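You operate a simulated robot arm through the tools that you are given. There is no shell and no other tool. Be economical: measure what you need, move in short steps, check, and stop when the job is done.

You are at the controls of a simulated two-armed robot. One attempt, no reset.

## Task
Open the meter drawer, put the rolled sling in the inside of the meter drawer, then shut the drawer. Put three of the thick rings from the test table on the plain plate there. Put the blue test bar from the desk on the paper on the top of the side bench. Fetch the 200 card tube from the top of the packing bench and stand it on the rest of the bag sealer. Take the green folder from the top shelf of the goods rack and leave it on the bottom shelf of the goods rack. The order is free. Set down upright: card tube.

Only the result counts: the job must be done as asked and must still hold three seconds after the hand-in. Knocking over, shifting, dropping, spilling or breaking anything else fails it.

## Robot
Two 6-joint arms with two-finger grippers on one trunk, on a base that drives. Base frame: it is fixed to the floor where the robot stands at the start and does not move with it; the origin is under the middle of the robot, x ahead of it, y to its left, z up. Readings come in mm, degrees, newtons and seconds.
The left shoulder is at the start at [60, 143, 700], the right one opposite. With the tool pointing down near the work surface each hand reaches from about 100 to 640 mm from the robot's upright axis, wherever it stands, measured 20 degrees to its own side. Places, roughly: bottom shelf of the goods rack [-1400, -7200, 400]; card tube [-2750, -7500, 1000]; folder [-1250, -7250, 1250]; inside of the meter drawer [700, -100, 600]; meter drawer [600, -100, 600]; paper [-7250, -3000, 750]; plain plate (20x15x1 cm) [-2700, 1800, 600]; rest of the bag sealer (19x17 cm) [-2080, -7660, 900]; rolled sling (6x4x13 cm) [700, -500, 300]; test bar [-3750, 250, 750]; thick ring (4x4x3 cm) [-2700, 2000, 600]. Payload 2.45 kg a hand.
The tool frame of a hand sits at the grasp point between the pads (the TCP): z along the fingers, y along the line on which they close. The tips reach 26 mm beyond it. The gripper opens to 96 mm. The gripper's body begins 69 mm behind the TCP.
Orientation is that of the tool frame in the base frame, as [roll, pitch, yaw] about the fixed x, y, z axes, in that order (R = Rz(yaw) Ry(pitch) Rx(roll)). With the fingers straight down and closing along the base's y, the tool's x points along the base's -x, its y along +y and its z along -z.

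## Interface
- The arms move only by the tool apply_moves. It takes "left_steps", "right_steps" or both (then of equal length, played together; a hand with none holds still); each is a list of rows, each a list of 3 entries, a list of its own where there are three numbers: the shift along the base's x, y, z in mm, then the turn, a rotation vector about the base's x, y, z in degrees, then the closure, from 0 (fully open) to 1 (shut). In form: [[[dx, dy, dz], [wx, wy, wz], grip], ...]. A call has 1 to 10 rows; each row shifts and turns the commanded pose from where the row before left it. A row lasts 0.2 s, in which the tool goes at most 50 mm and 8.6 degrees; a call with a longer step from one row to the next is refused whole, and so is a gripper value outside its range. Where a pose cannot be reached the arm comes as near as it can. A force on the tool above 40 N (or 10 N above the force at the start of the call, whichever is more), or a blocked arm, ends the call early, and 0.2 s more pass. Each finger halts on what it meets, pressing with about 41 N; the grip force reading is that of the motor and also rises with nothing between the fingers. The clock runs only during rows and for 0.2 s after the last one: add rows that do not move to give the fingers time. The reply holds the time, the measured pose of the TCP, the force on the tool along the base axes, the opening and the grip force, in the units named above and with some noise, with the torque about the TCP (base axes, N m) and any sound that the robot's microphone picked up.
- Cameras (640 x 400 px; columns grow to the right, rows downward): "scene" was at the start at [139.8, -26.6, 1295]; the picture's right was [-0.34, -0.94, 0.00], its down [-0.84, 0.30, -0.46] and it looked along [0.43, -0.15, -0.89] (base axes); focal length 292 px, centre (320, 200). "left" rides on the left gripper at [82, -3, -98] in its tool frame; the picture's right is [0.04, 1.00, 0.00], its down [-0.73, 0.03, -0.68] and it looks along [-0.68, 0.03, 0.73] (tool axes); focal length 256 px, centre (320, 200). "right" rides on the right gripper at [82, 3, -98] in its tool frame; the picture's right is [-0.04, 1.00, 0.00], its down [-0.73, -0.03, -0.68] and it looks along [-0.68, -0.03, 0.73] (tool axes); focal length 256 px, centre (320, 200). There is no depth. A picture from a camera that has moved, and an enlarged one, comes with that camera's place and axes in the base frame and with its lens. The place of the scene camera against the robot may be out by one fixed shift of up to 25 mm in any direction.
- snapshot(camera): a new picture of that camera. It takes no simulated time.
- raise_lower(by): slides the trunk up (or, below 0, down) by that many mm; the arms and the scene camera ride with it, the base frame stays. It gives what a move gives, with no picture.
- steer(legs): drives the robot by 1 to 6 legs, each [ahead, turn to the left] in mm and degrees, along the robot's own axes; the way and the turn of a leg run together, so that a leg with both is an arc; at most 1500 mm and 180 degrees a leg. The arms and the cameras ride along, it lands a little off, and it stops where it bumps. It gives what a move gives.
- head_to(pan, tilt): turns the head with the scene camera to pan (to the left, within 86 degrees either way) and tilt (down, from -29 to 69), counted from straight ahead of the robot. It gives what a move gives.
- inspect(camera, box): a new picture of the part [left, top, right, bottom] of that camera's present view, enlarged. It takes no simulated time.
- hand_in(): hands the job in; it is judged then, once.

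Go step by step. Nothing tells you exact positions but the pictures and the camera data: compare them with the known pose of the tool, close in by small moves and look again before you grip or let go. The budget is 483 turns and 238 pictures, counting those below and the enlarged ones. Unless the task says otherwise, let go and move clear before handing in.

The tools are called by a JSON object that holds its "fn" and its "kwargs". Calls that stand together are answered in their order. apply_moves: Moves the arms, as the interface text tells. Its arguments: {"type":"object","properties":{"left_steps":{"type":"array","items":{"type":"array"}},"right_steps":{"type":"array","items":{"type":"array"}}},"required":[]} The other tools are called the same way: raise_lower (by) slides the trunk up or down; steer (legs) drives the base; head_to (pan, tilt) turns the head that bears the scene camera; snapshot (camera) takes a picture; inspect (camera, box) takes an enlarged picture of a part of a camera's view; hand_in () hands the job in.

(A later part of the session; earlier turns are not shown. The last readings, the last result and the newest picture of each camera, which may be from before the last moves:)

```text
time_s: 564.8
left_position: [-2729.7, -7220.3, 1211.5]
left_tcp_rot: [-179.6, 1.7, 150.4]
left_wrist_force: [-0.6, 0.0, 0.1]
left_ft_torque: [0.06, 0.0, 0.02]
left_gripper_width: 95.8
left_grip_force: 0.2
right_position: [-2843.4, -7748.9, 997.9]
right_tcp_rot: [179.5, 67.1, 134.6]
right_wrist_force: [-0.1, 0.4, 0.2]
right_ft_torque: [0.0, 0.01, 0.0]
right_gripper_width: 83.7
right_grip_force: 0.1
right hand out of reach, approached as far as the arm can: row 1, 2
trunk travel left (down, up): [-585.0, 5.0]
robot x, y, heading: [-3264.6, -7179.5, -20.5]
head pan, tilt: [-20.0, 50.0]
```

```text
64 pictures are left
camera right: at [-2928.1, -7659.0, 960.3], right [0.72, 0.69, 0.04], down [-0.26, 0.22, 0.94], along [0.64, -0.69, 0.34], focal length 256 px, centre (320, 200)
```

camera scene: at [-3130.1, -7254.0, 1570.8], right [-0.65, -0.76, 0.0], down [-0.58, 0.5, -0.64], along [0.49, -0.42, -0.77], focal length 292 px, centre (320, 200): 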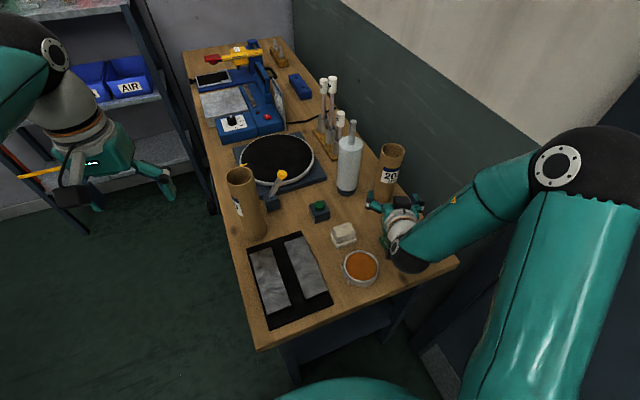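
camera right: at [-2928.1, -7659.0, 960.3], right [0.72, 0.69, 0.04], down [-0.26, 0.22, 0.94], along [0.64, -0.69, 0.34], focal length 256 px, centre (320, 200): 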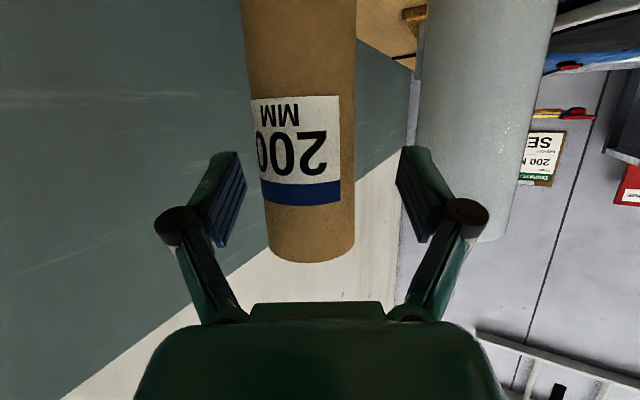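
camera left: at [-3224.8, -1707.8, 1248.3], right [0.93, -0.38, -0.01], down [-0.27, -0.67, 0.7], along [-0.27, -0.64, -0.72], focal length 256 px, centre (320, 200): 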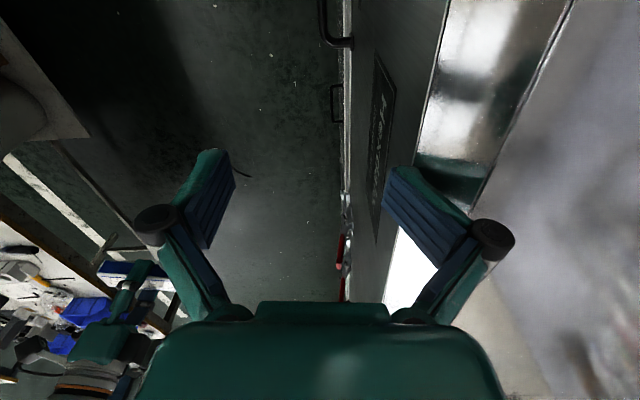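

{"fn": "apply_moves", "kwargs": {"right_steps": [[[0, 0, 0], [4.3, 4.2, 0], 0], [[0, 0, 0], [4.3, 4.2, 0], 0], [[-6, -6, 0], [0, 0, 0], 0], [[-4, -4, 0], [0, 0, 0], 0]]}}

{"fn": "snapshot", "kwargs": {"camera": "right"}}

```text
time_s: 565.8
left_position: [-2731.0, -7218.9, 1210.6]
left_tcp_rot: [-179.4, 1.7, 150.4]
left_wrist_force: [-0.2, -0.6, 0.1]
left_ft_torque: [0.02, -0.01, -0.01]
left_gripper_width: 95.9
left_grip_force: 0.2
right_position: [-2854.2, -7759.5, 997.4]
right_tcp_rot: [179.0, 55.3, 134.4]
right_wrist_force: [0.4, -0.6, -0.2]
right_ft_torque: [-0.02, 0.03, 0.04]
right_gripper_width: 95.9
right_grip_force: 0.0
trunk travel left (down, up): [-585.0, 5.0]
robot x, y, heading: [-3267.3, -7173.4, -20.4]
head pan, tilt: [-20.0, 50.0]
```

```text
63 pictures are left
camera right: at [-2942.2, -7665.6, 986.5], right [0.72, 0.69, 0.04], down [-0.13, 0.07, 0.99], along [0.68, -0.72, 0.14], focal length 256 px, centre (320, 200)
```

right: 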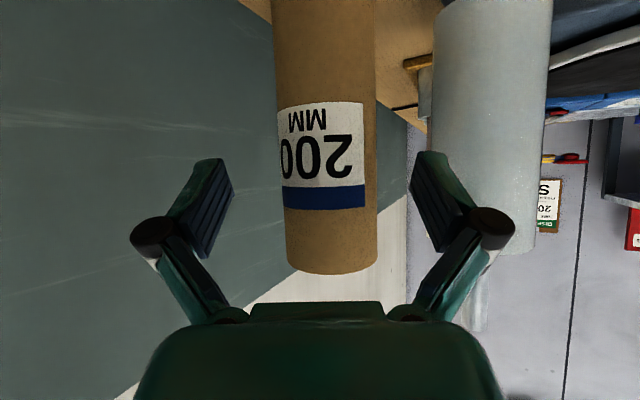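

{"fn": "apply_moves", "kwargs": {"right_steps": [[[10, -9, -4], [0, 0, 0], 0], [[10, -9, -4], [0, 0, 0], 0], [[10, -9, -2], [0, 0, 0], 0]]}}

{"fn": "snapshot", "kwargs": {"camera": "right"}}

```text
time_s: 566.6
left_position: [-2730.6, -7220.1, 1211.5]
left_tcp_rot: [-179.5, 1.5, 150.5]
left_wrist_force: [0.6, -0.5, 0.3]
left_ft_torque: [0.03, 0.04, 0.01]
left_gripper_width: 96.0
left_grip_force: 0.1
right_position: [-2822.6, -7786.0, 986.4]
right_tcp_rot: [179.0, 55.3, 134.4]
right_wrist_force: [0.1, 0.0, 1.1]
right_ft_torque: [0.02, -0.01, -0.02]
right_gripper_width: 96.1
right_grip_force: 0.0
trunk travel left (down, up): [-585.0, 5.0]
robot x, y, heading: [-3265.8, -7181.0, -20.7]
head pan, tilt: [-20.0, 50.0]
```

```text
62 pictures are left
camera right: at [-2911.5, -7692.8, 975.8], right [0.72, 0.69, 0.04], down [-0.13, 0.07, 0.99], along [0.68, -0.72, 0.14], focal length 256 px, centre (320, 200)
```

right: 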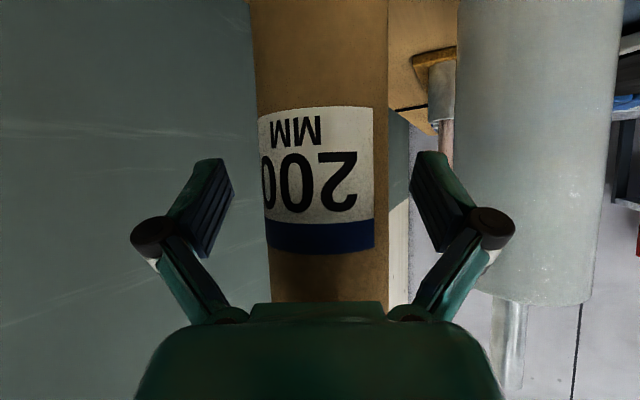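

{"fn": "apply_moves", "kwargs": {"right_steps": [[[0, 0, 0], [0, 0, 0], 0.3], [[0, 0, 0], [0, 0, 0], 0.45], [[0, 0, 0], [0, 0, 0], 0.6], [[0, 0, 0], [0, 0, 0], 0.6], [[0, 0, 15], [0, 0, 0], 0.6], [[0, 0, 20], [0, 0, 0], 0.6]]}}

{"fn": "snapshot", "kwargs": {"camera": "right"}}

```text
time_s: 568.0
left_position: [-2731.2, -7219.1, 1210.6]
left_tcp_rot: [-179.5, 1.7, 150.4]
left_wrist_force: [1.2, -0.3, -0.6]
left_ft_torque: [0.03, 0.0, 0.03]
left_gripper_width: 96.0
left_grip_force: 0.1
right_position: [-2823.2, -7787.0, 1023.0]
right_tcp_rot: [179.0, 55.4, 134.4]
right_wrist_force: [-0.1, -0.4, -0.6]
right_ft_torque: [-0.03, -0.03, 0.02]
right_gripper_width: 58.5
right_grip_force: 40.5
trunk travel left (down, up): [-585.0, 5.0]
robot x, y, heading: [-3263.9, -7174.9, -20.5]
head pan, tilt: [-20.0, 50.0]
```

```text
61 pictures are left
camera right: at [-2911.7, -7692.7, 1011.6], right [0.72, 0.69, 0.04], down [-0.13, 0.07, 0.99], along [0.68, -0.72, 0.14], focal length 256 px, centre (320, 200)
```

right: 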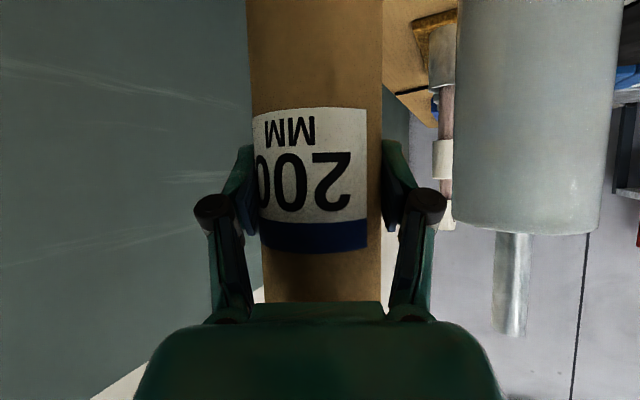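

The 200 tube is held upright. I lift it high, draw it back and drive round to the front of the bag sealer.

{"fn": "apply_moves", "kwargs": {"right_steps": [[[0, 0, 40], [0, 0, 0], 0.6], [[0, 0, 40], [0, 0, 0], 0.6], [[0, 0, 40], [0, 0, 0], 0.6], [[0, 0, 40], [0, 0, 0], 0.6], [[-25, 25, 10], [0, 0, 0], 0.6], [[-25, 25, 0], [0, 0, 0], 0.6], [[-25, 25, 0], [0, 0, 0], 0.6], [[-25, 25, 0], [0, 0, 0], 0.6]]}}

{"fn": "steer", "kwargs": {"legs": [[-350, 0]]}}

{"fn": "snapshot", "kwargs": {"camera": "scene"}}

```text
time_s: 569.8
left_position: [-2731.3, -7217.7, 1212.1]
left_tcp_rot: [-179.6, 1.7, 150.4]
left_wrist_force: [-0.4, 0.0, -0.1]
left_ft_torque: [-0.02, -0.02, 0.0]
left_gripper_width: 95.7
left_grip_force: 0.0
right_position: [-2925.6, -7684.4, 1192.8]
right_tcp_rot: [179.0, 55.5, 134.3]
right_wrist_force: [-0.5, -0.9, -1.2]
right_ft_torque: [0.01, 0.01, -0.02]
right_gripper_width: 58.5
right_grip_force: 41.4
trunk travel left (down, up): [-585.0, 5.0]
robot x, y, heading: [-3269.4, -7176.3, -20.3]
head pan, tilt: [-20.0, 50.0]
```

```text
time_s: 572.1
left_position: [-3061.3, -7096.1, 1211.4]
left_tcp_rot: [-179.6, 1.7, 150.3]
left_wrist_force: [-1.2, -0.4, 0.0]
left_ft_torque: [-0.01, -0.02, 0.01]
left_gripper_width: 96.0
left_grip_force: 0.0
right_position: [-3255.6, -7563.2, 1192.5]
right_tcp_rot: [179.0, 55.4, 134.2]
right_wrist_force: [-0.3, 0.6, -0.8]
right_ft_torque: [0.01, 0.01, 0.0]
right_gripper_width: 58.2
right_grip_force: 41.0
trunk travel left (down, up): [-585.0, 5.0]
robot x, y, heading: [-3598.4, -7053.0, -20.8]
head pan, tilt: [-20.0, 50.0]
```

```text
60 pictures are left
camera scene: at [-3462.8, -7129.0, 1571.1], right [-0.65, -0.76, 0.0], down [-0.58, 0.5, -0.64], along [0.49, -0.42, -0.77], focal length 292 px, centre (320, 200)
```

scene: 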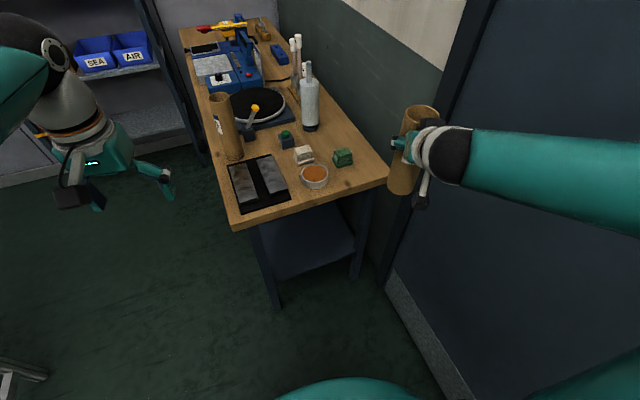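

{"fn": "steer", "kwargs": {"legs": [[0, 13], [0, 13], [0, 13], [0, 13], [770, 0]]}}

{"fn": "steer", "kwargs": {"legs": [[0, -13], [0, -13], [0, -13], [0, -11]]}}

{"fn": "head_to", "kwargs": {"pan": -15, "tilt": 35}}

{"fn": "snapshot", "kwargs": {"camera": "scene"}}

```text
time_s: 579.8
left_position: [-2582.5, -6256.9, 1211.1]
left_tcp_rot: [-179.5, 1.8, -157.4]
left_wrist_force: [-0.5, 0.1, 0.3]
left_ft_torque: [-0.06, -0.02, 0.0]
left_gripper_width: 96.1
left_grip_force: 0.2
right_position: [-2331.6, -6694.9, 1192.1]
right_tcp_rot: [179.1, 55.3, -173.4]
right_wrist_force: [0.4, 0.9, -0.1]
right_ft_torque: [0.01, 0.01, 0.0]
right_gripper_width: 58.2
right_grip_force: 41.4
trunk travel left (down, up): [-585.0, 5.0]
robot x, y, heading: [-2946.4, -6656.5, 31.6]
head pan, tilt: [-20.0, 50.0]
```

```text
time_s: 584.2
left_position: [-2406.4, -6681.8, 1213.2]
left_tcp_rot: [-179.7, 1.6, 152.4]
left_wrist_force: [-0.7, -0.9, -0.3]
left_ft_torque: [0.07, -0.01, -0.01]
left_gripper_width: 96.0
left_grip_force: 0.0
right_position: [-2583.8, -7154.6, 1193.1]
right_tcp_rot: [178.7, 55.4, 136.1]
right_wrist_force: [0.5, -0.5, -0.5]
right_ft_torque: [0.03, -0.07, 0.02]
right_gripper_width: 58.0
right_grip_force: 40.7
trunk travel left (down, up): [-585.0, 5.0]
robot x, y, heading: [-2932.8, -6623.5, -17.7]
head pan, tilt: [-20.0, 50.0]
stopped in leg 4: the robot was blocked; the commanded pose is now the measured one
```

```text
time_s: 585.0
left_position: [-2405.7, -6679.7, 1214.4]
left_tcp_rot: [-179.5, 1.8, 152.5]
left_wrist_force: [-0.2, 0.0, -0.1]
left_ft_torque: [-0.01, 0.01, 0.0]
left_gripper_width: 96.1
left_grip_force: 0.2
right_position: [-2581.9, -7151.1, 1193.6]
right_tcp_rot: [178.8, 55.5, 136.4]
right_wrist_force: [0.3, 0.1, -1.2]
right_ft_torque: [0.03, 0.0, 0.03]
right_gripper_width: 58.4
right_grip_force: 40.5
trunk travel left (down, up): [-585.0, 5.0]
robot x, y, heading: [-2933.1, -6624.1, -17.9]
head pan, tilt: [-15.0, 35.0]
```

```text
59 pictures are left
camera scene: at [-2781.5, -6695.0, 1592.6], right [-0.54, -0.84, 0.0], down [-0.48, 0.31, -0.82], along [0.69, -0.44, -0.57], focal length 292 px, centre (320, 200)
```

scene: 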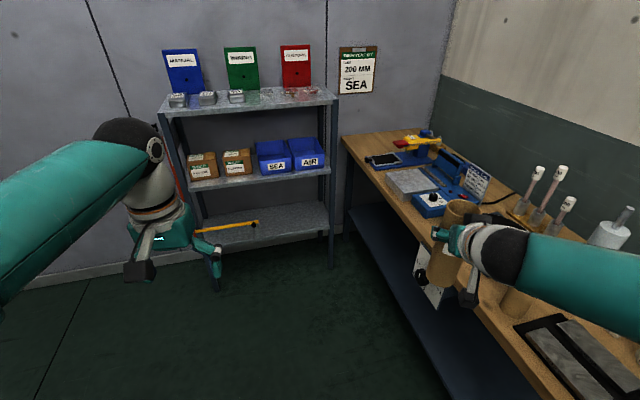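

I continue along and turn toward the bag sealer.

{"fn": "steer", "kwargs": {"legs": [[800, 0], [0, -12.5], [0, -12.5], [0, -12.5], [0, -12.5], [0, -12]]}}

{"fn": "head_to", "kwargs": {"pan": 0, "tilt": 48}}

{"fn": "snapshot", "kwargs": {"camera": "scene"}}

```text
time_s: 593.1
left_position: [-1894.6, -7311.2, 1216.4]
left_tcp_rot: [-179.7, 1.8, 101.8]
left_wrist_force: [-0.9, -0.1, 0.0]
left_ft_torque: [0.01, -0.1, -0.04]
left_gripper_width: 95.9
left_grip_force: 0.0
right_position: [-2371.4, -7473.5, 1194.6]
right_tcp_rot: [178.8, 55.5, 85.6]
right_wrist_force: [0.0, 0.2, -0.8]
right_ft_torque: [-0.03, -0.03, 0.03]
right_gripper_width: 58.4
right_grip_force: 41.5
trunk travel left (down, up): [-585.0, 5.0]
robot x, y, heading: [-2149.4, -6854.6, -69.2]
head pan, tilt: [-15.0, 35.0]
stopped in leg 6: the robot was blocked; the commanded pose is now the measured one
```

```text
time_s: 593.9
left_position: [-1891.1, -7311.7, 1215.2]
left_tcp_rot: [-179.6, 1.8, 101.8]
left_wrist_force: [0.0, 0.1, -0.4]
left_ft_torque: [-0.05, -0.02, 0.0]
left_gripper_width: 96.0
left_grip_force: 0.1
right_position: [-2369.6, -7473.6, 1195.4]
right_tcp_rot: [178.9, 55.5, 85.7]
right_wrist_force: [0.4, 0.0, 0.1]
right_ft_torque: [0.0, 0.03, -0.03]
right_gripper_width: 58.1
right_grip_force: 40.9
trunk travel left (down, up): [-585.0, 5.0]
robot x, y, heading: [-2154.1, -6852.9, -68.9]
head pan, tilt: [0.0, 48.0]
```

```text
58 pictures are left
camera scene: at [-2081.7, -6990.9, 1573.7], right [-0.93, -0.36, 0.0], down [-0.27, 0.69, -0.67], along [0.24, -0.62, -0.74], focal length 292 px, centre (320, 200)
```

scene: 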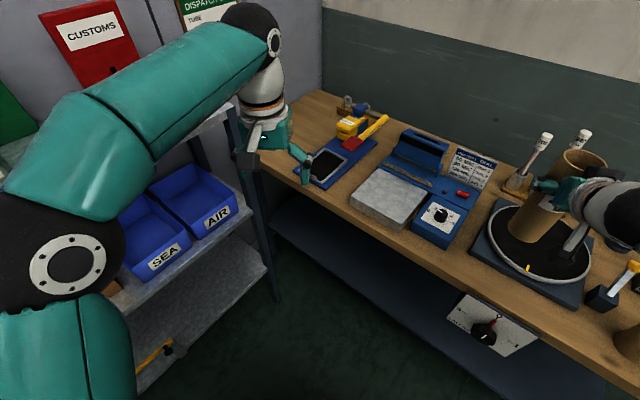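

{"fn": "steer", "kwargs": {"legs": [[0, -6], [140, 0]]}}

{"fn": "apply_moves", "kwargs": {"right_steps": [[[40, 0, 0], [0, 0, 0], 0.6], [[40, 0, 0], [0, 0, 0], 0.6], [[40, 0, 0], [0, 0, 0], 0.6], [[40, 0, 0], [0, 0, 0], 0.6], [[40, 0, 0], [0, 0, 0], 0.6], [[40, 0, 0], [0, 0, 0], 0.6]]}}

{"fn": "snapshot", "kwargs": {"camera": "scene"}}

{"fn": "snapshot", "kwargs": {"camera": "right"}}

```text
time_s: 595.8
left_position: [-1903.7, -7472.5, 1214.9]
left_tcp_rot: [-179.4, 1.8, 95.8]
left_wrist_force: [-0.6, -1.3, 0.6]
left_ft_torque: [0.02, 0.02, 0.01]
left_gripper_width: 96.1
left_grip_force: 0.0
right_position: [-2397.3, -7582.4, 1194.7]
right_tcp_rot: [178.8, 55.4, 79.6]
right_wrist_force: [-0.6, 0.5, -1.3]
right_ft_torque: [0.01, -0.01, 0.0]
right_gripper_width: 58.1
right_grip_force: 41.1
trunk travel left (down, up): [-585.0, 5.0]
robot x, y, heading: [-2115.3, -6993.3, -75.0]
head pan, tilt: [0.0, 48.0]
```

```text
time_s: 597.2
left_position: [-1903.6, -7472.2, 1215.2]
left_tcp_rot: [-179.4, 1.8, 95.9]
left_wrist_force: [0.6, -0.7, -0.2]
left_ft_torque: [0.02, -0.01, 0.0]
left_gripper_width: 96.0
left_grip_force: 0.1
right_position: [-2155.7, -7583.6, 1195.0]
right_tcp_rot: [179.2, 55.5, 79.8]
right_wrist_force: [-0.3, -0.1, -0.3]
right_ft_torque: [0.0, 0.06, -0.01]
right_gripper_width: 58.4
right_grip_force: 41.3
trunk travel left (down, up): [-585.0, 5.0]
robot x, y, heading: [-2114.0, -6989.3, -74.9]
head pan, tilt: [0.0, 48.0]
```

```text
57 pictures are left
camera scene: at [-2058.9, -7131.9, 1573.6], right [-0.97, -0.26, 0.0], down [-0.19, 0.72, -0.67], along [0.17, -0.65, -0.74], focal length 292 px, centre (320, 200)
```

scene: 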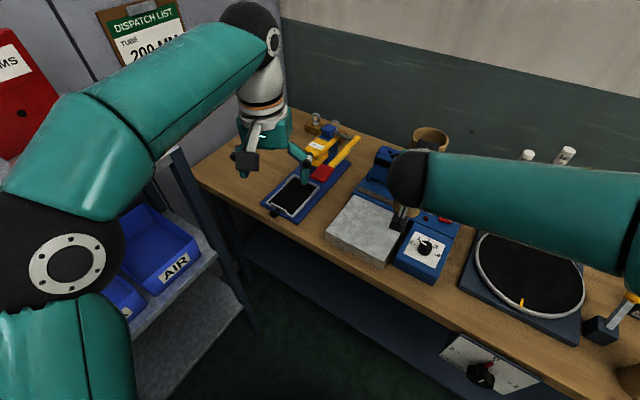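

```text
56 pictures are left
camera right: at [-2130.4, -7457.5, 1182.6], right [0.98, -0.19, 0.04], down [-0.01, 0.15, 0.99], along [-0.19, -0.97, 0.14], focal length 256 px, centre (320, 200)
```

right: 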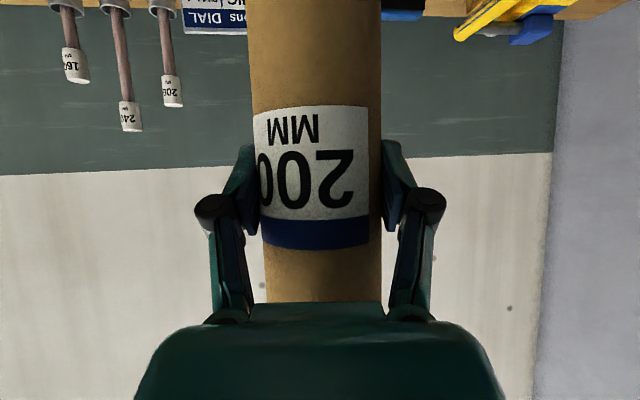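

{"fn": "apply_moves", "kwargs": {"right_steps": [[[22, -16, 0], [0, 0, 0], 0.6], [[22, -16, -20], [0, 0, 0], 0.6], [[22, -16, -35], [0, 0, 0], 0.6], [[22, -16, -40], [0, 0, 0], 0.6], [[0, 0, -15], [0, 0, 0], 0.6]]}}

{"fn": "snapshot", "kwargs": {"camera": "scene"}}

{"fn": "snapshot", "kwargs": {"camera": "left"}}

```text
time_s: 598.4
left_position: [-1904.4, -7470.6, 1215.4]
left_tcp_rot: [-179.5, 1.7, 95.8]
left_wrist_force: [-0.9, 0.1, 0.0]
left_ft_torque: [-0.01, -0.01, -0.04]
left_gripper_width: 96.2
left_grip_force: 0.0
right_position: [-2068.9, -7647.1, 1084.4]
right_tcp_rot: [179.0, 55.5, 79.6]
right_wrist_force: [0.0, 0.0, -0.4]
right_ft_torque: [-0.01, -0.01, -0.04]
right_gripper_width: 58.2
right_grip_force: 41.4
trunk travel left (down, up): [-585.0, 5.0]
robot x, y, heading: [-2113.3, -6988.6, -74.6]
head pan, tilt: [0.0, 48.0]
```

```text
55 pictures are left
camera scene: at [-2060.6, -7130.7, 1573.8], right [-0.97, -0.26, 0.0], down [-0.19, 0.72, -0.67], along [0.17, -0.65, -0.74], focal length 292 px, centre (320, 200)
```

scene: 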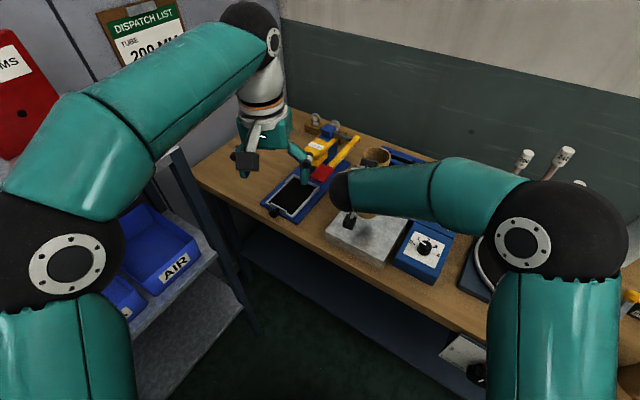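

```text
54 pictures are left
camera left: at [-1915.4, -7386.1, 1311.2], right [0.99, 0.14, -0.01], down [0.11, -0.7, 0.7], along [0.09, -0.7, -0.71], focal length 256 px, centre (320, 200)
```

left: 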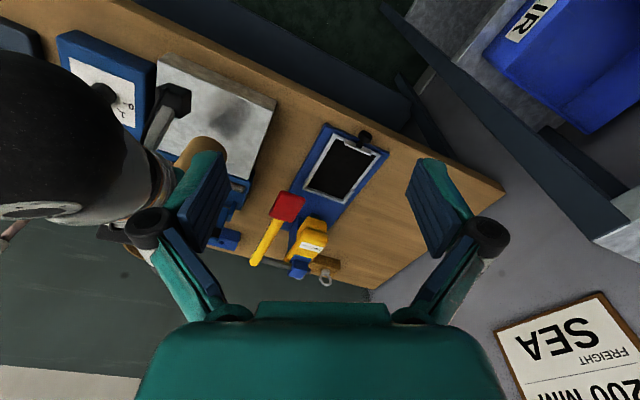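

The tube is over the rest's centre. I lower it gently.

{"fn": "apply_moves", "kwargs": {"right_steps": [[[-3, 5, -15], [0, 0, 0], 0.6], [[0, 0, -12], [0, 0, 0], 0.6], [[0, 0, -6], [0, 0, 0], 0.6], [[0, 0, 0], [0, 0, 0], 0.6]]}}

{"fn": "apply_moves", "kwargs": {"right_steps": [[[0, 0, -4], [0, 0, 0], 0.6], [[0, 0, -4], [0, 0, 0], 0.6], [[0, 0, 0], [0, 0, 0], 0.6]]}}

```text
time_s: 599.4
left_position: [-1904.5, -7471.4, 1214.9]
left_tcp_rot: [-179.5, 1.8, 95.8]
left_wrist_force: [0.1, -0.3, -0.4]
left_ft_torque: [0.02, 0.02, -0.03]
left_gripper_width: 95.9
left_grip_force: 0.1
right_position: [-2071.0, -7642.5, 1051.2]
right_tcp_rot: [179.0, 55.5, 79.7]
right_wrist_force: [0.7, 0.7, -0.4]
right_ft_torque: [-0.01, -0.02, 0.03]
right_gripper_width: 58.0
right_grip_force: 41.4
trunk travel left (down, up): [-585.0, 5.0]
robot x, y, heading: [-2114.6, -6984.8, -75.0]
head pan, tilt: [0.0, 48.0]
```

```text
time_s: 600.2
left_position: [-1903.8, -7471.3, 1214.2]
left_tcp_rot: [-179.4, 1.8, 95.8]
left_wrist_force: [-0.7, 0.5, 0.0]
left_ft_torque: [-0.03, 0.0, 0.0]
left_gripper_width: 95.6
left_grip_force: 0.0
right_position: [-2072.4, -7642.5, 1044.7]
right_tcp_rot: [179.1, 55.5, 79.7]
right_wrist_force: [-0.1, 1.0, -0.6]
right_ft_torque: [0.01, 0.01, 0.0]
right_gripper_width: 58.1
right_grip_force: 41.4
trunk travel left (down, up): [-585.0, 5.0]
robot x, y, heading: [-2113.4, -6990.5, -75.0]
head pan, tilt: [0.0, 48.0]
```

{"fn": "apply_moves", "kwargs": {"right_steps": [[[0, 0, -3], [0, 0, 0], 0.6], [[0, 0, -3], [0, 0, 0], 0.6], [[0, 0, 0], [0, 0, 0], 0.6]]}}

{"fn": "inspect", "kwargs": {"camera": "left", "box": [100, 40, 300, 220]}}

```text
time_s: 601.0
left_position: [-1903.5, -7471.1, 1215.5]
left_tcp_rot: [-179.4, 1.7, 95.7]
left_wrist_force: [-0.2, 0.5, 0.7]
left_ft_torque: [0.02, 0.0, 0.02]
left_gripper_width: 95.9
left_grip_force: 0.1
right_position: [-2071.1, -7641.8, 1037.3]
right_tcp_rot: [179.0, 55.5, 79.7]
right_wrist_force: [0.0, -0.5, -0.7]
right_ft_torque: [0.04, 0.02, 0.0]
right_gripper_width: 58.1
right_grip_force: 40.6
trunk travel left (down, up): [-585.0, 5.0]
robot x, y, heading: [-2116.5, -6990.7, -75.0]
head pan, tilt: [0.0, 48.0]
```

```text
2.22 times, centred on (200, 130) of left
camera zoom: at [-1914.9, -7386.8, 1310.9], right [0.99, 0.14, -0.01], down [0.11, -0.7, 0.7], along [0.09, -0.7, -0.71], focal length 569 px, centre (587, 356)
```

zoom: 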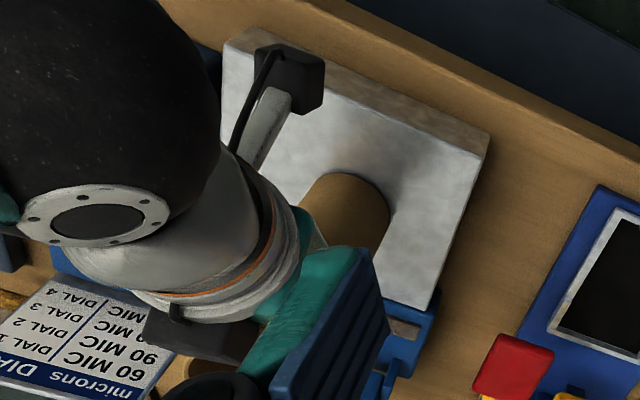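

{"fn": "apply_moves", "kwargs": {"right_steps": [[[4, 12, 0], [0, 0, 0], 0.6], [[0, 0, -3], [0, 0, 0], 0.6], [[0, 0, -2], [0, 0, 0], 0.6], [[0, 0, 0], [0, 0, 0], 0.6]]}}

```text
time_s: 602.0
left_position: [-1904.2, -7471.2, 1214.9]
left_tcp_rot: [-179.4, 1.8, 95.8]
left_wrist_force: [0.0, 0.2, -0.2]
left_ft_torque: [-0.01, 0.02, 0.01]
left_gripper_width: 96.1
left_grip_force: 0.1
right_position: [-2067.9, -7630.2, 1035.1]
right_tcp_rot: [179.0, 55.6, 79.6]
right_wrist_force: [0.3, -0.8, 4.5]
right_ft_torque: [-0.14, 0.15, 0.03]
right_gripper_width: 57.9
right_grip_force: 40.9
trunk travel left (down, up): [-585.0, 5.0]
robot x, y, heading: [-2117.1, -6987.7, -75.0]
head pan, tilt: [0.0, 48.0]
```

{"fn": "apply_moves", "kwargs": {"right_steps": [[[0, 0, 0.5], [0, 0, 0], 0.45], [[0, 0, 0], [0, 0, 0], 0.35], [[0, 0, 0], [0, 0, 0], 0.2], [[0, 0, 0], [0, 0, 0], 0.1], [[0, 0, 0], [0, 0, 0], 0.1]]}}

{"fn": "inspect", "kwargs": {"camera": "left", "box": [100, 40, 300, 220]}}

{"fn": "snapshot", "kwargs": {"camera": "right"}}

```text
time_s: 603.2
left_position: [-1902.8, -7472.3, 1214.5]
left_tcp_rot: [-179.5, 1.8, 95.8]
left_wrist_force: [0.0, 0.4, 0.1]
left_ft_torque: [0.0, -0.02, 0.01]
left_gripper_width: 96.0
left_grip_force: 0.0
right_position: [-2066.2, -7631.0, 1033.8]
right_tcp_rot: [178.9, 55.5, 79.6]
right_wrist_force: [0.6, -0.1, 1.2]
right_ft_torque: [-0.01, -0.01, -0.04]
right_gripper_width: 86.4
right_grip_force: 0.1
trunk travel left (down, up): [-585.0, 5.0]
robot x, y, heading: [-2115.3, -6992.1, -75.1]
head pan, tilt: [0.0, 48.0]
```

```text
2.22 times, centred on (200, 130) of left
camera zoom: at [-1915.0, -7386.8, 1310.9], right [0.99, 0.14, -0.01], down [0.11, -0.7, 0.7], along [0.09, -0.7, -0.71], focal length 569 px, centre (587, 356)
```

zoom: 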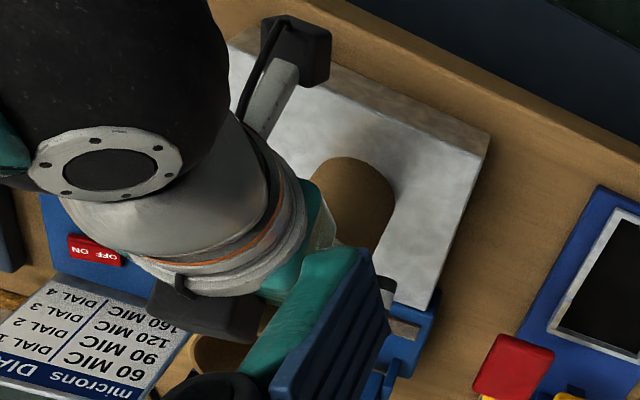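

```text
51 pictures are left
camera right: at [-2043.5, -7503.4, 1022.4], right [0.98, -0.19, 0.04], down [-0.02, 0.15, 0.99], along [-0.19, -0.97, 0.14], focal length 256 px, centre (320, 200)
```

right: 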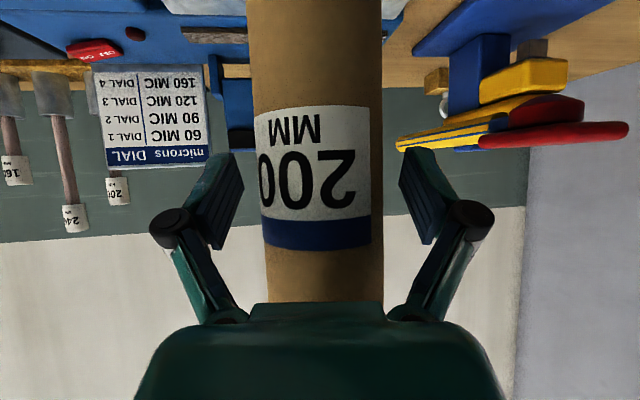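

The tube stands. I back the hand straight off.

{"fn": "apply_moves", "kwargs": {"right_steps": [[[4, 20, 0], [0, 0, 0], 0], [[6, 30, 0], [0, 0, 0], 0], [[7, 36, 5], [0, 0, 0], 0], [[7, 36, 20], [0, 0, 0], 0], [[0, 10, 45], [0, 0, 0], 0], [[0, 0, 45], [0, 0, 0], 0], [[0, 0, 45], [0, 0, 0], 0]]}}

{"fn": "snapshot", "kwargs": {"camera": "scene"}}

```text
time_s: 604.8
left_position: [-1904.3, -7470.3, 1214.2]
left_tcp_rot: [-179.5, 1.9, 95.8]
left_wrist_force: [-0.9, 0.2, -0.5]
left_ft_torque: [-0.02, -0.02, 0.01]
left_gripper_width: 95.8
left_grip_force: 0.0
right_position: [-2046.4, -7494.4, 1195.2]
right_tcp_rot: [179.0, 55.5, 79.9]
right_wrist_force: [-0.8, -0.2, 0.2]
right_ft_torque: [-0.01, -0.03, 0.03]
right_gripper_width: 95.9
right_grip_force: 0.1
trunk travel left (down, up): [-585.0, 5.0]
robot x, y, heading: [-2115.6, -6993.4, -74.7]
head pan, tilt: [0.0, 48.0]
```

```text
50 pictures are left
camera scene: at [-2060.8, -7130.5, 1573.7], right [-0.97, -0.26, 0.0], down [-0.19, 0.72, -0.67], along [0.17, -0.65, -0.74], focal length 292 px, centre (320, 200)
```

scene: 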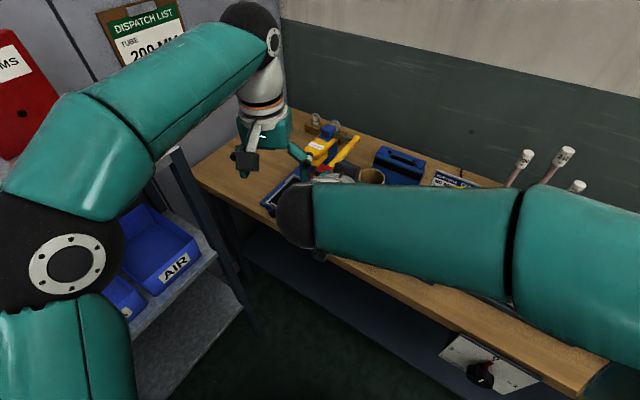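

Now the folder. I turn to face the goods rack.

{"fn": "steer", "kwargs": {"legs": [[0, 12], [0, 12], [0, 12], [0, 12], [0, 11]]}}

{"fn": "head_to", "kwargs": {"pan": 0, "tilt": 22}}

{"fn": "snapshot", "kwargs": {"camera": "scene"}}

```text
time_s: 609.3
left_position: [-1597.0, -7053.0, 1216.2]
left_tcp_rot: [-179.5, 1.8, 155.2]
left_wrist_force: [1.0, -0.4, 0.5]
left_ft_torque: [0.01, -0.03, -0.04]
left_gripper_width: 95.9
left_grip_force: 0.0
right_position: [-1646.4, -7188.3, 1194.8]
right_tcp_rot: [178.8, 55.5, 139.0]
right_wrist_force: [-0.1, -0.2, 0.4]
right_ft_torque: [0.03, 0.01, 0.02]
right_gripper_width: 96.3
right_grip_force: 0.0
trunk travel left (down, up): [-585.0, 5.0]
robot x, y, heading: [-2127.1, -7037.7, -16.5]
head pan, tilt: [0.0, 48.0]
```

```text
time_s: 610.2
left_position: [-1598.3, -7055.0, 1215.5]
left_tcp_rot: [-179.6, 1.7, 155.1]
left_wrist_force: [-0.1, -0.3, -0.1]
left_ft_torque: [0.0, -0.02, 0.0]
left_gripper_width: 96.1
left_grip_force: 0.0
right_position: [-1646.7, -7190.8, 1194.3]
right_tcp_rot: [178.8, 55.5, 138.9]
right_wrist_force: [0.3, -0.1, 0.7]
right_ft_torque: [0.0, 0.0, -0.02]
right_gripper_width: 95.9
right_grip_force: 0.0
trunk travel left (down, up): [-585.0, 5.0]
robot x, y, heading: [-2127.6, -7030.5, -16.5]
head pan, tilt: [0.0, 22.0]
```

```text
49 pictures are left
camera scene: at [-1962.8, -7082.8, 1613.2], right [-0.28, -0.96, 0.0], down [-0.36, 0.11, -0.93], along [0.89, -0.26, -0.38], focal length 292 px, centre (320, 200)
```

scene: 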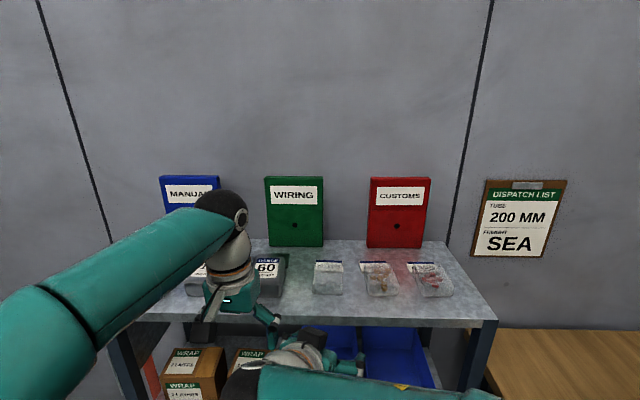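

{"fn": "inspect", "kwargs": {"camera": "scene", "box": [240, 160, 350, 260]}}

{"fn": "snapshot", "kwargs": {"camera": "left"}}

```text
4.00 times, centred on (295, 210) of scene
camera zoom: at [-1962.8, -7082.8, 1613.2], right [-0.28, -0.96, 0.0], down [-0.36, 0.11, -0.93], along [0.89, -0.26, -0.38], focal length 1169 px, centre (420, 160)
```

zoom: 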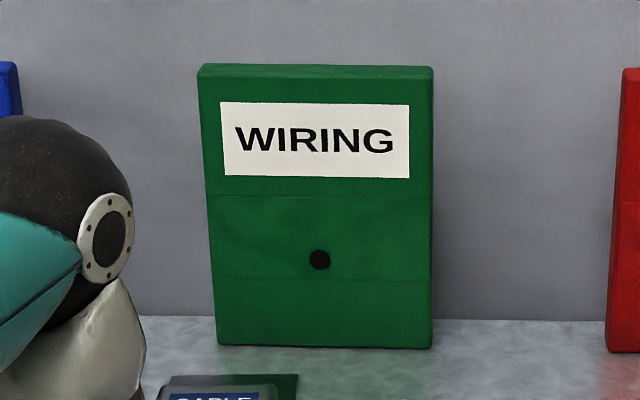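

```text
47 pictures are left
camera left: at [-1675.0, -7020.4, 1311.7], right [0.38, 0.92, -0.01], down [0.66, -0.27, 0.7], along [0.64, -0.28, -0.71], focal length 256 px, centre (320, 200)
```

left: 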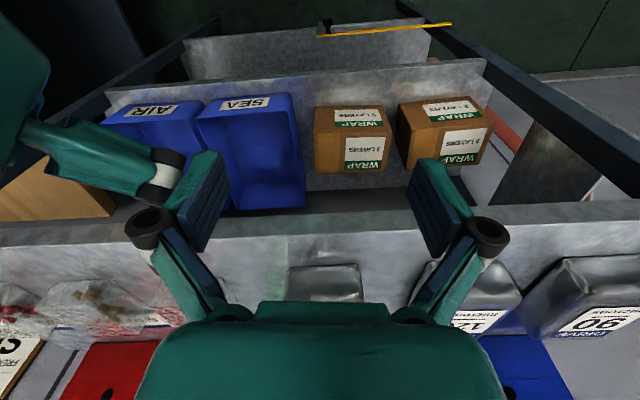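

The binder stands upright at the shelf back, about 155 wide and 25 mm thick. I bring the left hand back and swing the right hand to look at its side edge.

{"fn": "apply_moves", "kwargs": {"left_steps": [[[-25, 34, 0], [0, 0, 0], 0], [[-25, 34, 0], [0, 0, 0], 0], [[-25, 34, 0], [0, 0, 0], 0], [[-25, 34, 0], [0, 0, 0], 0], [[-25, 34, 0], [0, 0, 0], 0], [[-24, 31, 0], [0, 0, 0], 0]], "right_steps": [[[-9.5, -13.7, 12], [0, 0, 8.4], 0], [[-9.5, -13.7, 12], [0, 0, 8.4], 0], [[-9.5, -13.7, 12], [0, 0, 8.4], 0], [[-9.5, -13.7, 12], [0, 0, 8.4], 0], [[-9.5, -13.7, 12], [0, 0, 8.4], 0], [[-9.5, -13.7, 12], [0, 0, 8.4], 0]]}}

{"fn": "apply_moves", "kwargs": {"right_steps": [[[-9.5, -13.7, 12], [0, 0, 8.4], 0], [[-9.5, -13.7, 12], [0, 0, 8.4], 0], [[-9.5, -13.7, 12], [0, 0, 8.4], 0], [[-9.5, -13.7, 12], [0, 0, 8.4], 0], [[-9.5, -13.7, 12], [0, 0, 8.4], 0]]}}

{"fn": "snapshot", "kwargs": {"camera": "right"}}

```text
time_s: 611.6
left_position: [-1748.9, -6851.4, 1217.7]
left_tcp_rot: [-179.5, 1.8, 155.2]
left_wrist_force: [-0.5, 0.4, 0.0]
left_ft_torque: [0.0, -0.02, 0.0]
left_gripper_width: 96.3
left_grip_force: 0.0
right_position: [-1705.4, -7269.2, 1268.3]
right_tcp_rot: [178.8, 55.7, -170.8]
right_wrist_force: [-0.1, 0.2, -0.6]
right_ft_torque: [0.01, 0.01, 0.0]
right_gripper_width: 96.3
right_grip_force: 0.0
trunk travel left (down, up): [-585.0, 5.0]
robot x, y, heading: [-2130.7, -7032.3, -16.1]
head pan, tilt: [0.0, 22.0]
```

```text
time_s: 612.8
left_position: [-1745.0, -6854.2, 1217.4]
left_tcp_rot: [-179.4, 1.7, 155.2]
left_wrist_force: [0.8, -0.3, 0.4]
left_ft_torque: [0.02, 0.02, -0.01]
left_gripper_width: 95.9
left_grip_force: 0.0
right_position: [-1751.9, -7338.4, 1326.4]
right_tcp_rot: [178.9, 55.6, -128.5]
right_wrist_force: [0.4, -0.3, 0.3]
right_ft_torque: [0.0, 0.02, 0.01]
right_gripper_width: 96.0
right_grip_force: 0.0
trunk travel left (down, up): [-585.0, 5.0]
robot x, y, heading: [-2132.6, -7033.5, -16.2]
head pan, tilt: [0.0, 22.0]
```

```text
46 pictures are left
camera right: at [-1831.2, -7436.0, 1314.7], right [-0.78, 0.63, 0.04], down [-0.06, -0.14, 0.99], along [0.63, 0.77, 0.14], focal length 256 px, centre (320, 200)
```

right: 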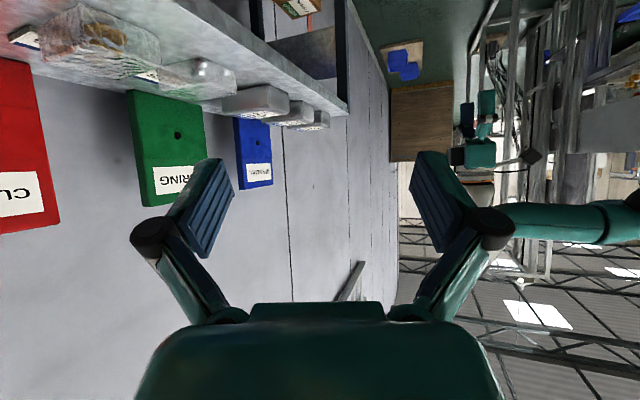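

{"fn": "inspect", "kwargs": {"camera": "right", "box": [60, 60, 300, 230]}}

```text
2.35 times, centred on (180, 145) of right
camera zoom: at [-1831.2, -7436.0, 1314.7], right [-0.78, 0.63, 0.04], down [-0.06, -0.14, 0.99], along [0.63, 0.77, 0.14], focal length 602 px, centre (649, 329)
```

zoom: 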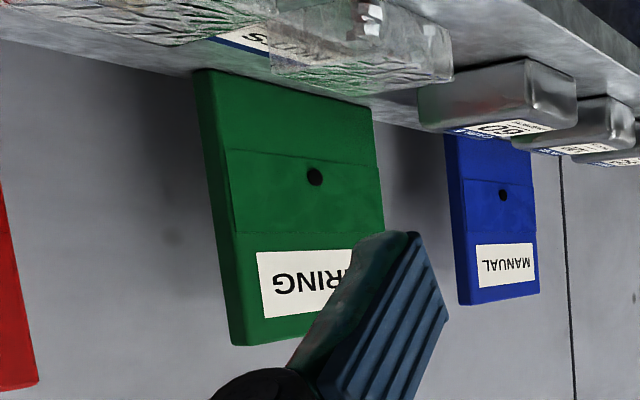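

{"fn": "steer", "kwargs": {"legs": [[150, 0], [110, 0]]}}

{"fn": "snapshot", "kwargs": {"camera": "right"}}

{"fn": "snapshot", "kwargs": {"camera": "scene"}}

```text
time_s: 615.0
left_position: [-1495.1, -6926.2, 1216.5]
left_tcp_rot: [-179.5, 1.9, 155.2]
left_wrist_force: [-1.0, -0.3, 0.2]
left_ft_torque: [0.0, 0.05, 0.0]
left_gripper_width: 96.2
left_grip_force: 0.2
right_position: [-1501.0, -7411.6, 1325.7]
right_tcp_rot: [178.7, 55.5, -128.6]
right_wrist_force: [0.2, 0.0, 0.2]
right_ft_torque: [0.03, 0.05, 0.03]
right_gripper_width: 96.0
right_grip_force: 0.1
trunk travel left (down, up): [-585.0, 5.0]
robot x, y, heading: [-1878.8, -7112.5, -16.4]
head pan, tilt: [0.0, 22.0]
```

```text
44 pictures are left
camera right: at [-1581.4, -7508.6, 1314.9], right [-0.78, 0.63, 0.04], down [-0.06, -0.14, 0.99], along [0.63, 0.77, 0.14], focal length 256 px, centre (320, 200)
```

right: 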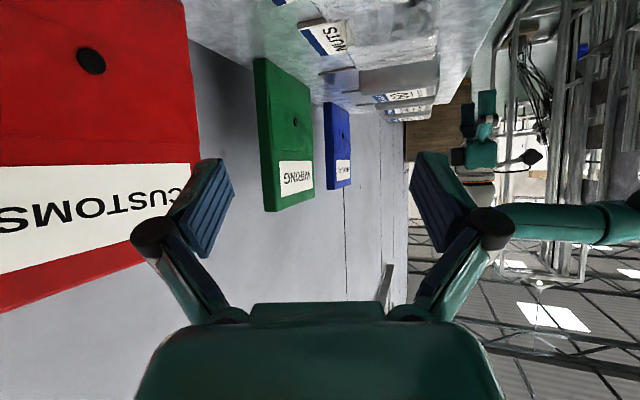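

```text
43 pictures are left
camera scene: at [-1712.0, -7154.9, 1613.2], right [-0.28, -0.96, 0.0], down [-0.36, 0.11, -0.93], along [0.89, -0.26, -0.38], focal length 292 px, centre (320, 200)
```

scene: 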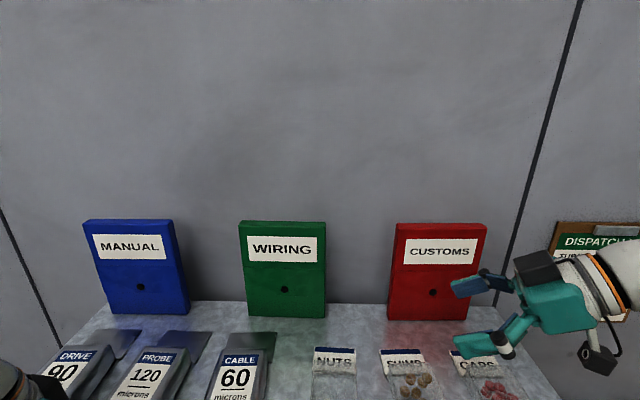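

{"fn": "inspect", "kwargs": {"camera": "right", "box": [180, 20, 340, 220]}}

{"fn": "inspect", "kwargs": {"camera": "scene", "box": [220, 210, 350, 330]}}

```text
2.00 times, centred on (260, 120) of right
camera zoom: at [-1581.4, -7508.6, 1314.9], right [-0.78, 0.63, 0.04], down [-0.06, -0.14, 0.99], along [0.63, 0.77, 0.14], focal length 512 px, centre (440, 360)
```

zoom: 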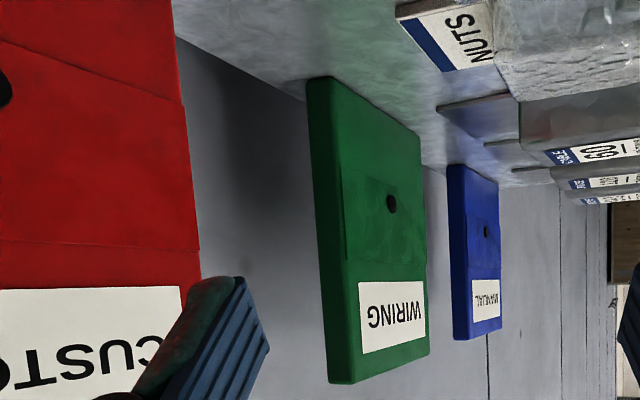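

```text
3.33 times, centred on (285, 270) of scene
camera zoom: at [-1712.0, -7154.9, 1613.2], right [-0.28, -0.96, 0.0], down [-0.36, 0.11, -0.93], along [0.89, -0.26, -0.38], focal length 974 px, centre (437, -33)
```

zoom: 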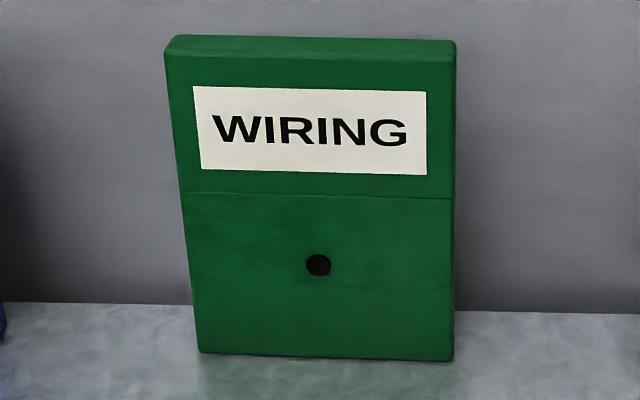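

There is about 18 mm behind the binder, enough for a finger. I'll pinch it at both side edges, one hand each, approaching diagonally. First the right hand lines up.

{"fn": "apply_moves", "kwargs": {"right_steps": [[[20, 0, 2], [0, 0, -6.4], 0.37], [[22, 0, 2], [0, 0, 0], 0.37], [[22, 1, 0], [0, 0, 0], 0.37], [[28, 28, 0], [0, 0, 0], 0.37], [[14, 14, 0], [0, 0, 0], 0.37]]}}

{"fn": "snapshot", "kwargs": {"camera": "right"}}

```text
time_s: 616.2
left_position: [-1496.4, -6925.6, 1217.2]
left_tcp_rot: [-179.4, 1.8, 155.2]
left_wrist_force: [-0.1, 0.0, -0.4]
left_ft_torque: [-0.02, 0.01, 0.01]
left_gripper_width: 96.0
left_grip_force: 0.0
right_position: [-1395.9, -7368.4, 1331.5]
right_tcp_rot: [178.9, 55.5, -134.9]
right_wrist_force: [-0.5, -0.1, 0.4]
right_ft_torque: [0.01, 0.01, 0.03]
right_gripper_width: 60.5
right_grip_force: 0.1
trunk travel left (down, up): [-585.0, 5.0]
robot x, y, heading: [-1883.0, -7105.2, -16.5]
head pan, tilt: [0.0, 22.0]
```

```text
40 pictures are left
camera right: at [-1487.0, -7455.6, 1319.6], right [-0.7, 0.71, 0.04], down [-0.07, -0.13, 0.99], along [0.71, 0.69, 0.14], focal length 256 px, centre (320, 200)
```

right: 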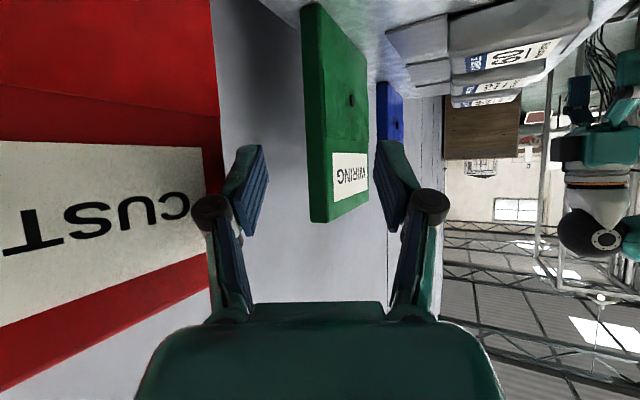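

{"fn": "apply_moves", "kwargs": {"right_steps": [[[20, 17, 0], [0, 0, 0], 0.57], [[22, 22, 0], [0, 0, 0], 0.57]]}}

{"fn": "snapshot", "kwargs": {"camera": "right"}}

```text
time_s: 616.8
left_position: [-1495.7, -6924.7, 1217.4]
left_tcp_rot: [-179.5, 1.8, 155.3]
left_wrist_force: [0.0, -0.1, -0.2]
left_ft_torque: [-0.04, -0.03, 0.01]
left_gripper_width: 96.0
left_grip_force: 0.0
right_position: [-1352.9, -7328.4, 1329.4]
right_tcp_rot: [178.9, 55.5, -135.0]
right_wrist_force: [-0.2, 1.0, 1.1]
right_ft_torque: [0.03, -0.02, 0.0]
right_gripper_width: 41.4
right_grip_force: 0.0
trunk travel left (down, up): [-585.0, 5.0]
robot x, y, heading: [-1879.1, -7104.5, -16.4]
head pan, tilt: [0.0, 22.0]
```

```text
39 pictures are left
camera right: at [-1444.0, -7415.9, 1319.2], right [-0.7, 0.71, 0.04], down [-0.07, -0.13, 0.99], along [0.71, 0.69, 0.14], focal length 256 px, centre (320, 200)
```

right: 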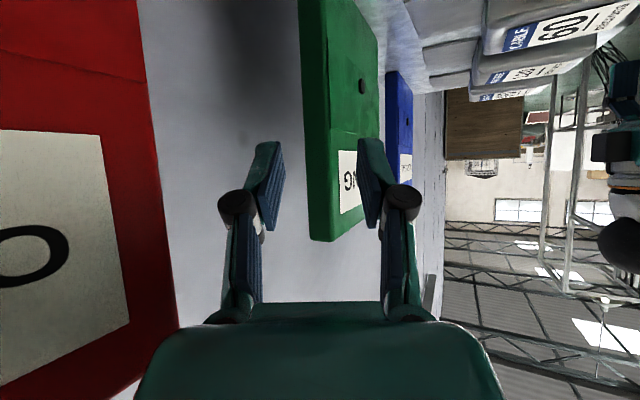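

{"fn": "apply_moves", "kwargs": {"right_steps": [[[12, 12, 0], [0, 0, 0], 0.57], [[9, 9, 0], [0, 0, 0], 0.57]]}}

{"fn": "inspect", "kwargs": {"camera": "right", "box": [200, 60, 440, 260]}}

```text
time_s: 617.4
left_position: [-1496.8, -6926.2, 1217.7]
left_tcp_rot: [-179.4, 1.8, 155.2]
left_wrist_force: [0.4, 0.6, -0.6]
left_ft_torque: [0.0, -0.02, -0.01]
left_gripper_width: 95.9
left_grip_force: 0.0
right_position: [-1333.1, -7306.7, 1330.8]
right_tcp_rot: [178.9, 55.5, -135.0]
right_wrist_force: [0.8, -0.9, -0.5]
right_ft_torque: [-0.02, 0.02, 0.03]
right_gripper_width: 41.4
right_grip_force: 0.1
trunk travel left (down, up): [-585.0, 5.0]
robot x, y, heading: [-1878.6, -7103.3, -16.2]
head pan, tilt: [0.0, 22.0]
```

```text
2.00 times, centred on (320, 160) of right
camera zoom: at [-1424.0, -7395.7, 1319.3], right [-0.7, 0.71, 0.04], down [-0.07, -0.13, 0.99], along [0.71, 0.69, 0.14], focal length 512 px, centre (320, 280)
```

zoom: 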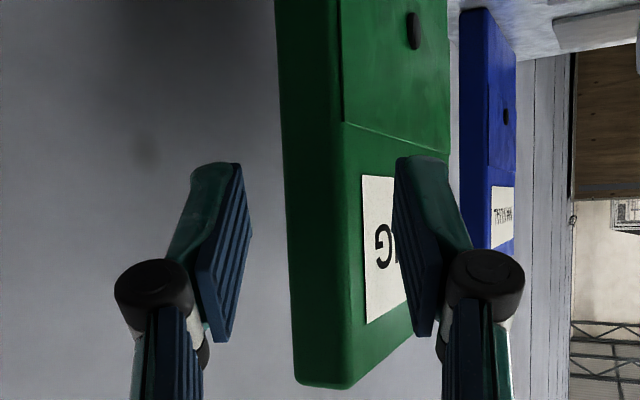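

{"fn": "apply_moves", "kwargs": {"right_steps": [[[7, 7, 0], [0, 0, 0], 0.57], [[7, 7, 0], [0, 0, 0], 0.57]]}}

{"fn": "inspect", "kwargs": {"camera": "right", "box": [200, 60, 440, 260]}}

```text
time_s: 618.0
left_position: [-1496.8, -6925.4, 1217.2]
left_tcp_rot: [-179.6, 1.8, 155.2]
left_wrist_force: [0.0, 0.0, 0.6]
left_ft_torque: [0.04, -0.01, 0.02]
left_gripper_width: 96.0
left_grip_force: 0.1
right_position: [-1319.1, -7294.8, 1332.5]
right_tcp_rot: [179.0, 55.5, -135.0]
right_wrist_force: [-0.3, 0.3, -0.5]
right_ft_torque: [0.0, 0.04, 0.03]
right_gripper_width: 41.3
right_grip_force: 0.0
trunk travel left (down, up): [-585.0, 5.0]
robot x, y, heading: [-1880.4, -7107.3, -16.6]
head pan, tilt: [0.0, 22.0]
```

```text
2.00 times, centred on (320, 160) of right
camera zoom: at [-1409.8, -7381.4, 1319.7], right [-0.7, 0.71, 0.04], down [-0.07, -0.13, 0.99], along [0.71, 0.69, 0.14], focal length 512 px, centre (320, 280)
```

zoom: 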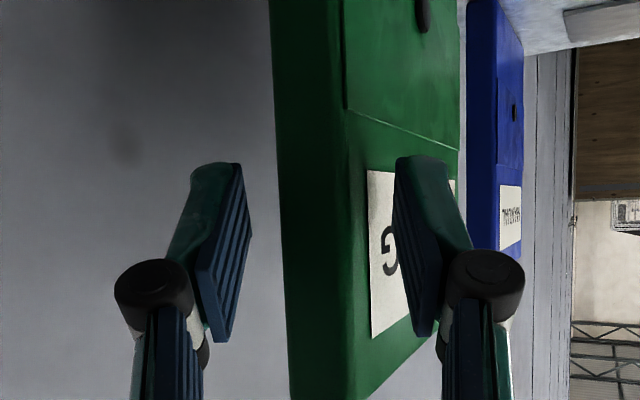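

{"fn": "apply_moves", "kwargs": {"right_steps": [[[9, 9, 0], [0, 0, 0], 0.57], [[8, 8, 0], [0, 0, 0], 0.57]]}}

{"fn": "inspect", "kwargs": {"camera": "right", "box": [200, 60, 440, 260]}}

```text
time_s: 618.6
left_position: [-1497.1, -6925.6, 1216.6]
left_tcp_rot: [-179.5, 1.8, 155.2]
left_wrist_force: [-0.1, 0.0, 0.0]
left_ft_torque: [-0.02, -0.03, 0.01]
left_gripper_width: 96.0
left_grip_force: 0.1
right_position: [-1301.8, -7277.7, 1329.9]
right_tcp_rot: [178.9, 55.5, -135.0]
right_wrist_force: [0.5, 0.0, 0.1]
right_ft_torque: [-0.03, 0.01, 0.02]
right_gripper_width: 41.3
right_grip_force: 0.0
trunk travel left (down, up): [-585.0, 5.0]
robot x, y, heading: [-1881.5, -7107.2, -16.3]
head pan, tilt: [0.0, 22.0]
```

```text
2.00 times, centred on (320, 160) of right
camera zoom: at [-1392.6, -7364.0, 1319.3], right [-0.7, 0.71, 0.04], down [-0.07, -0.13, 0.99], along [0.71, 0.69, 0.14], focal length 512 px, centre (320, 280)
```

zoom: 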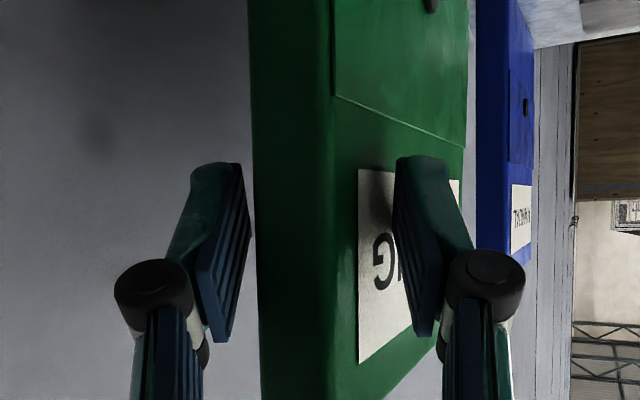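

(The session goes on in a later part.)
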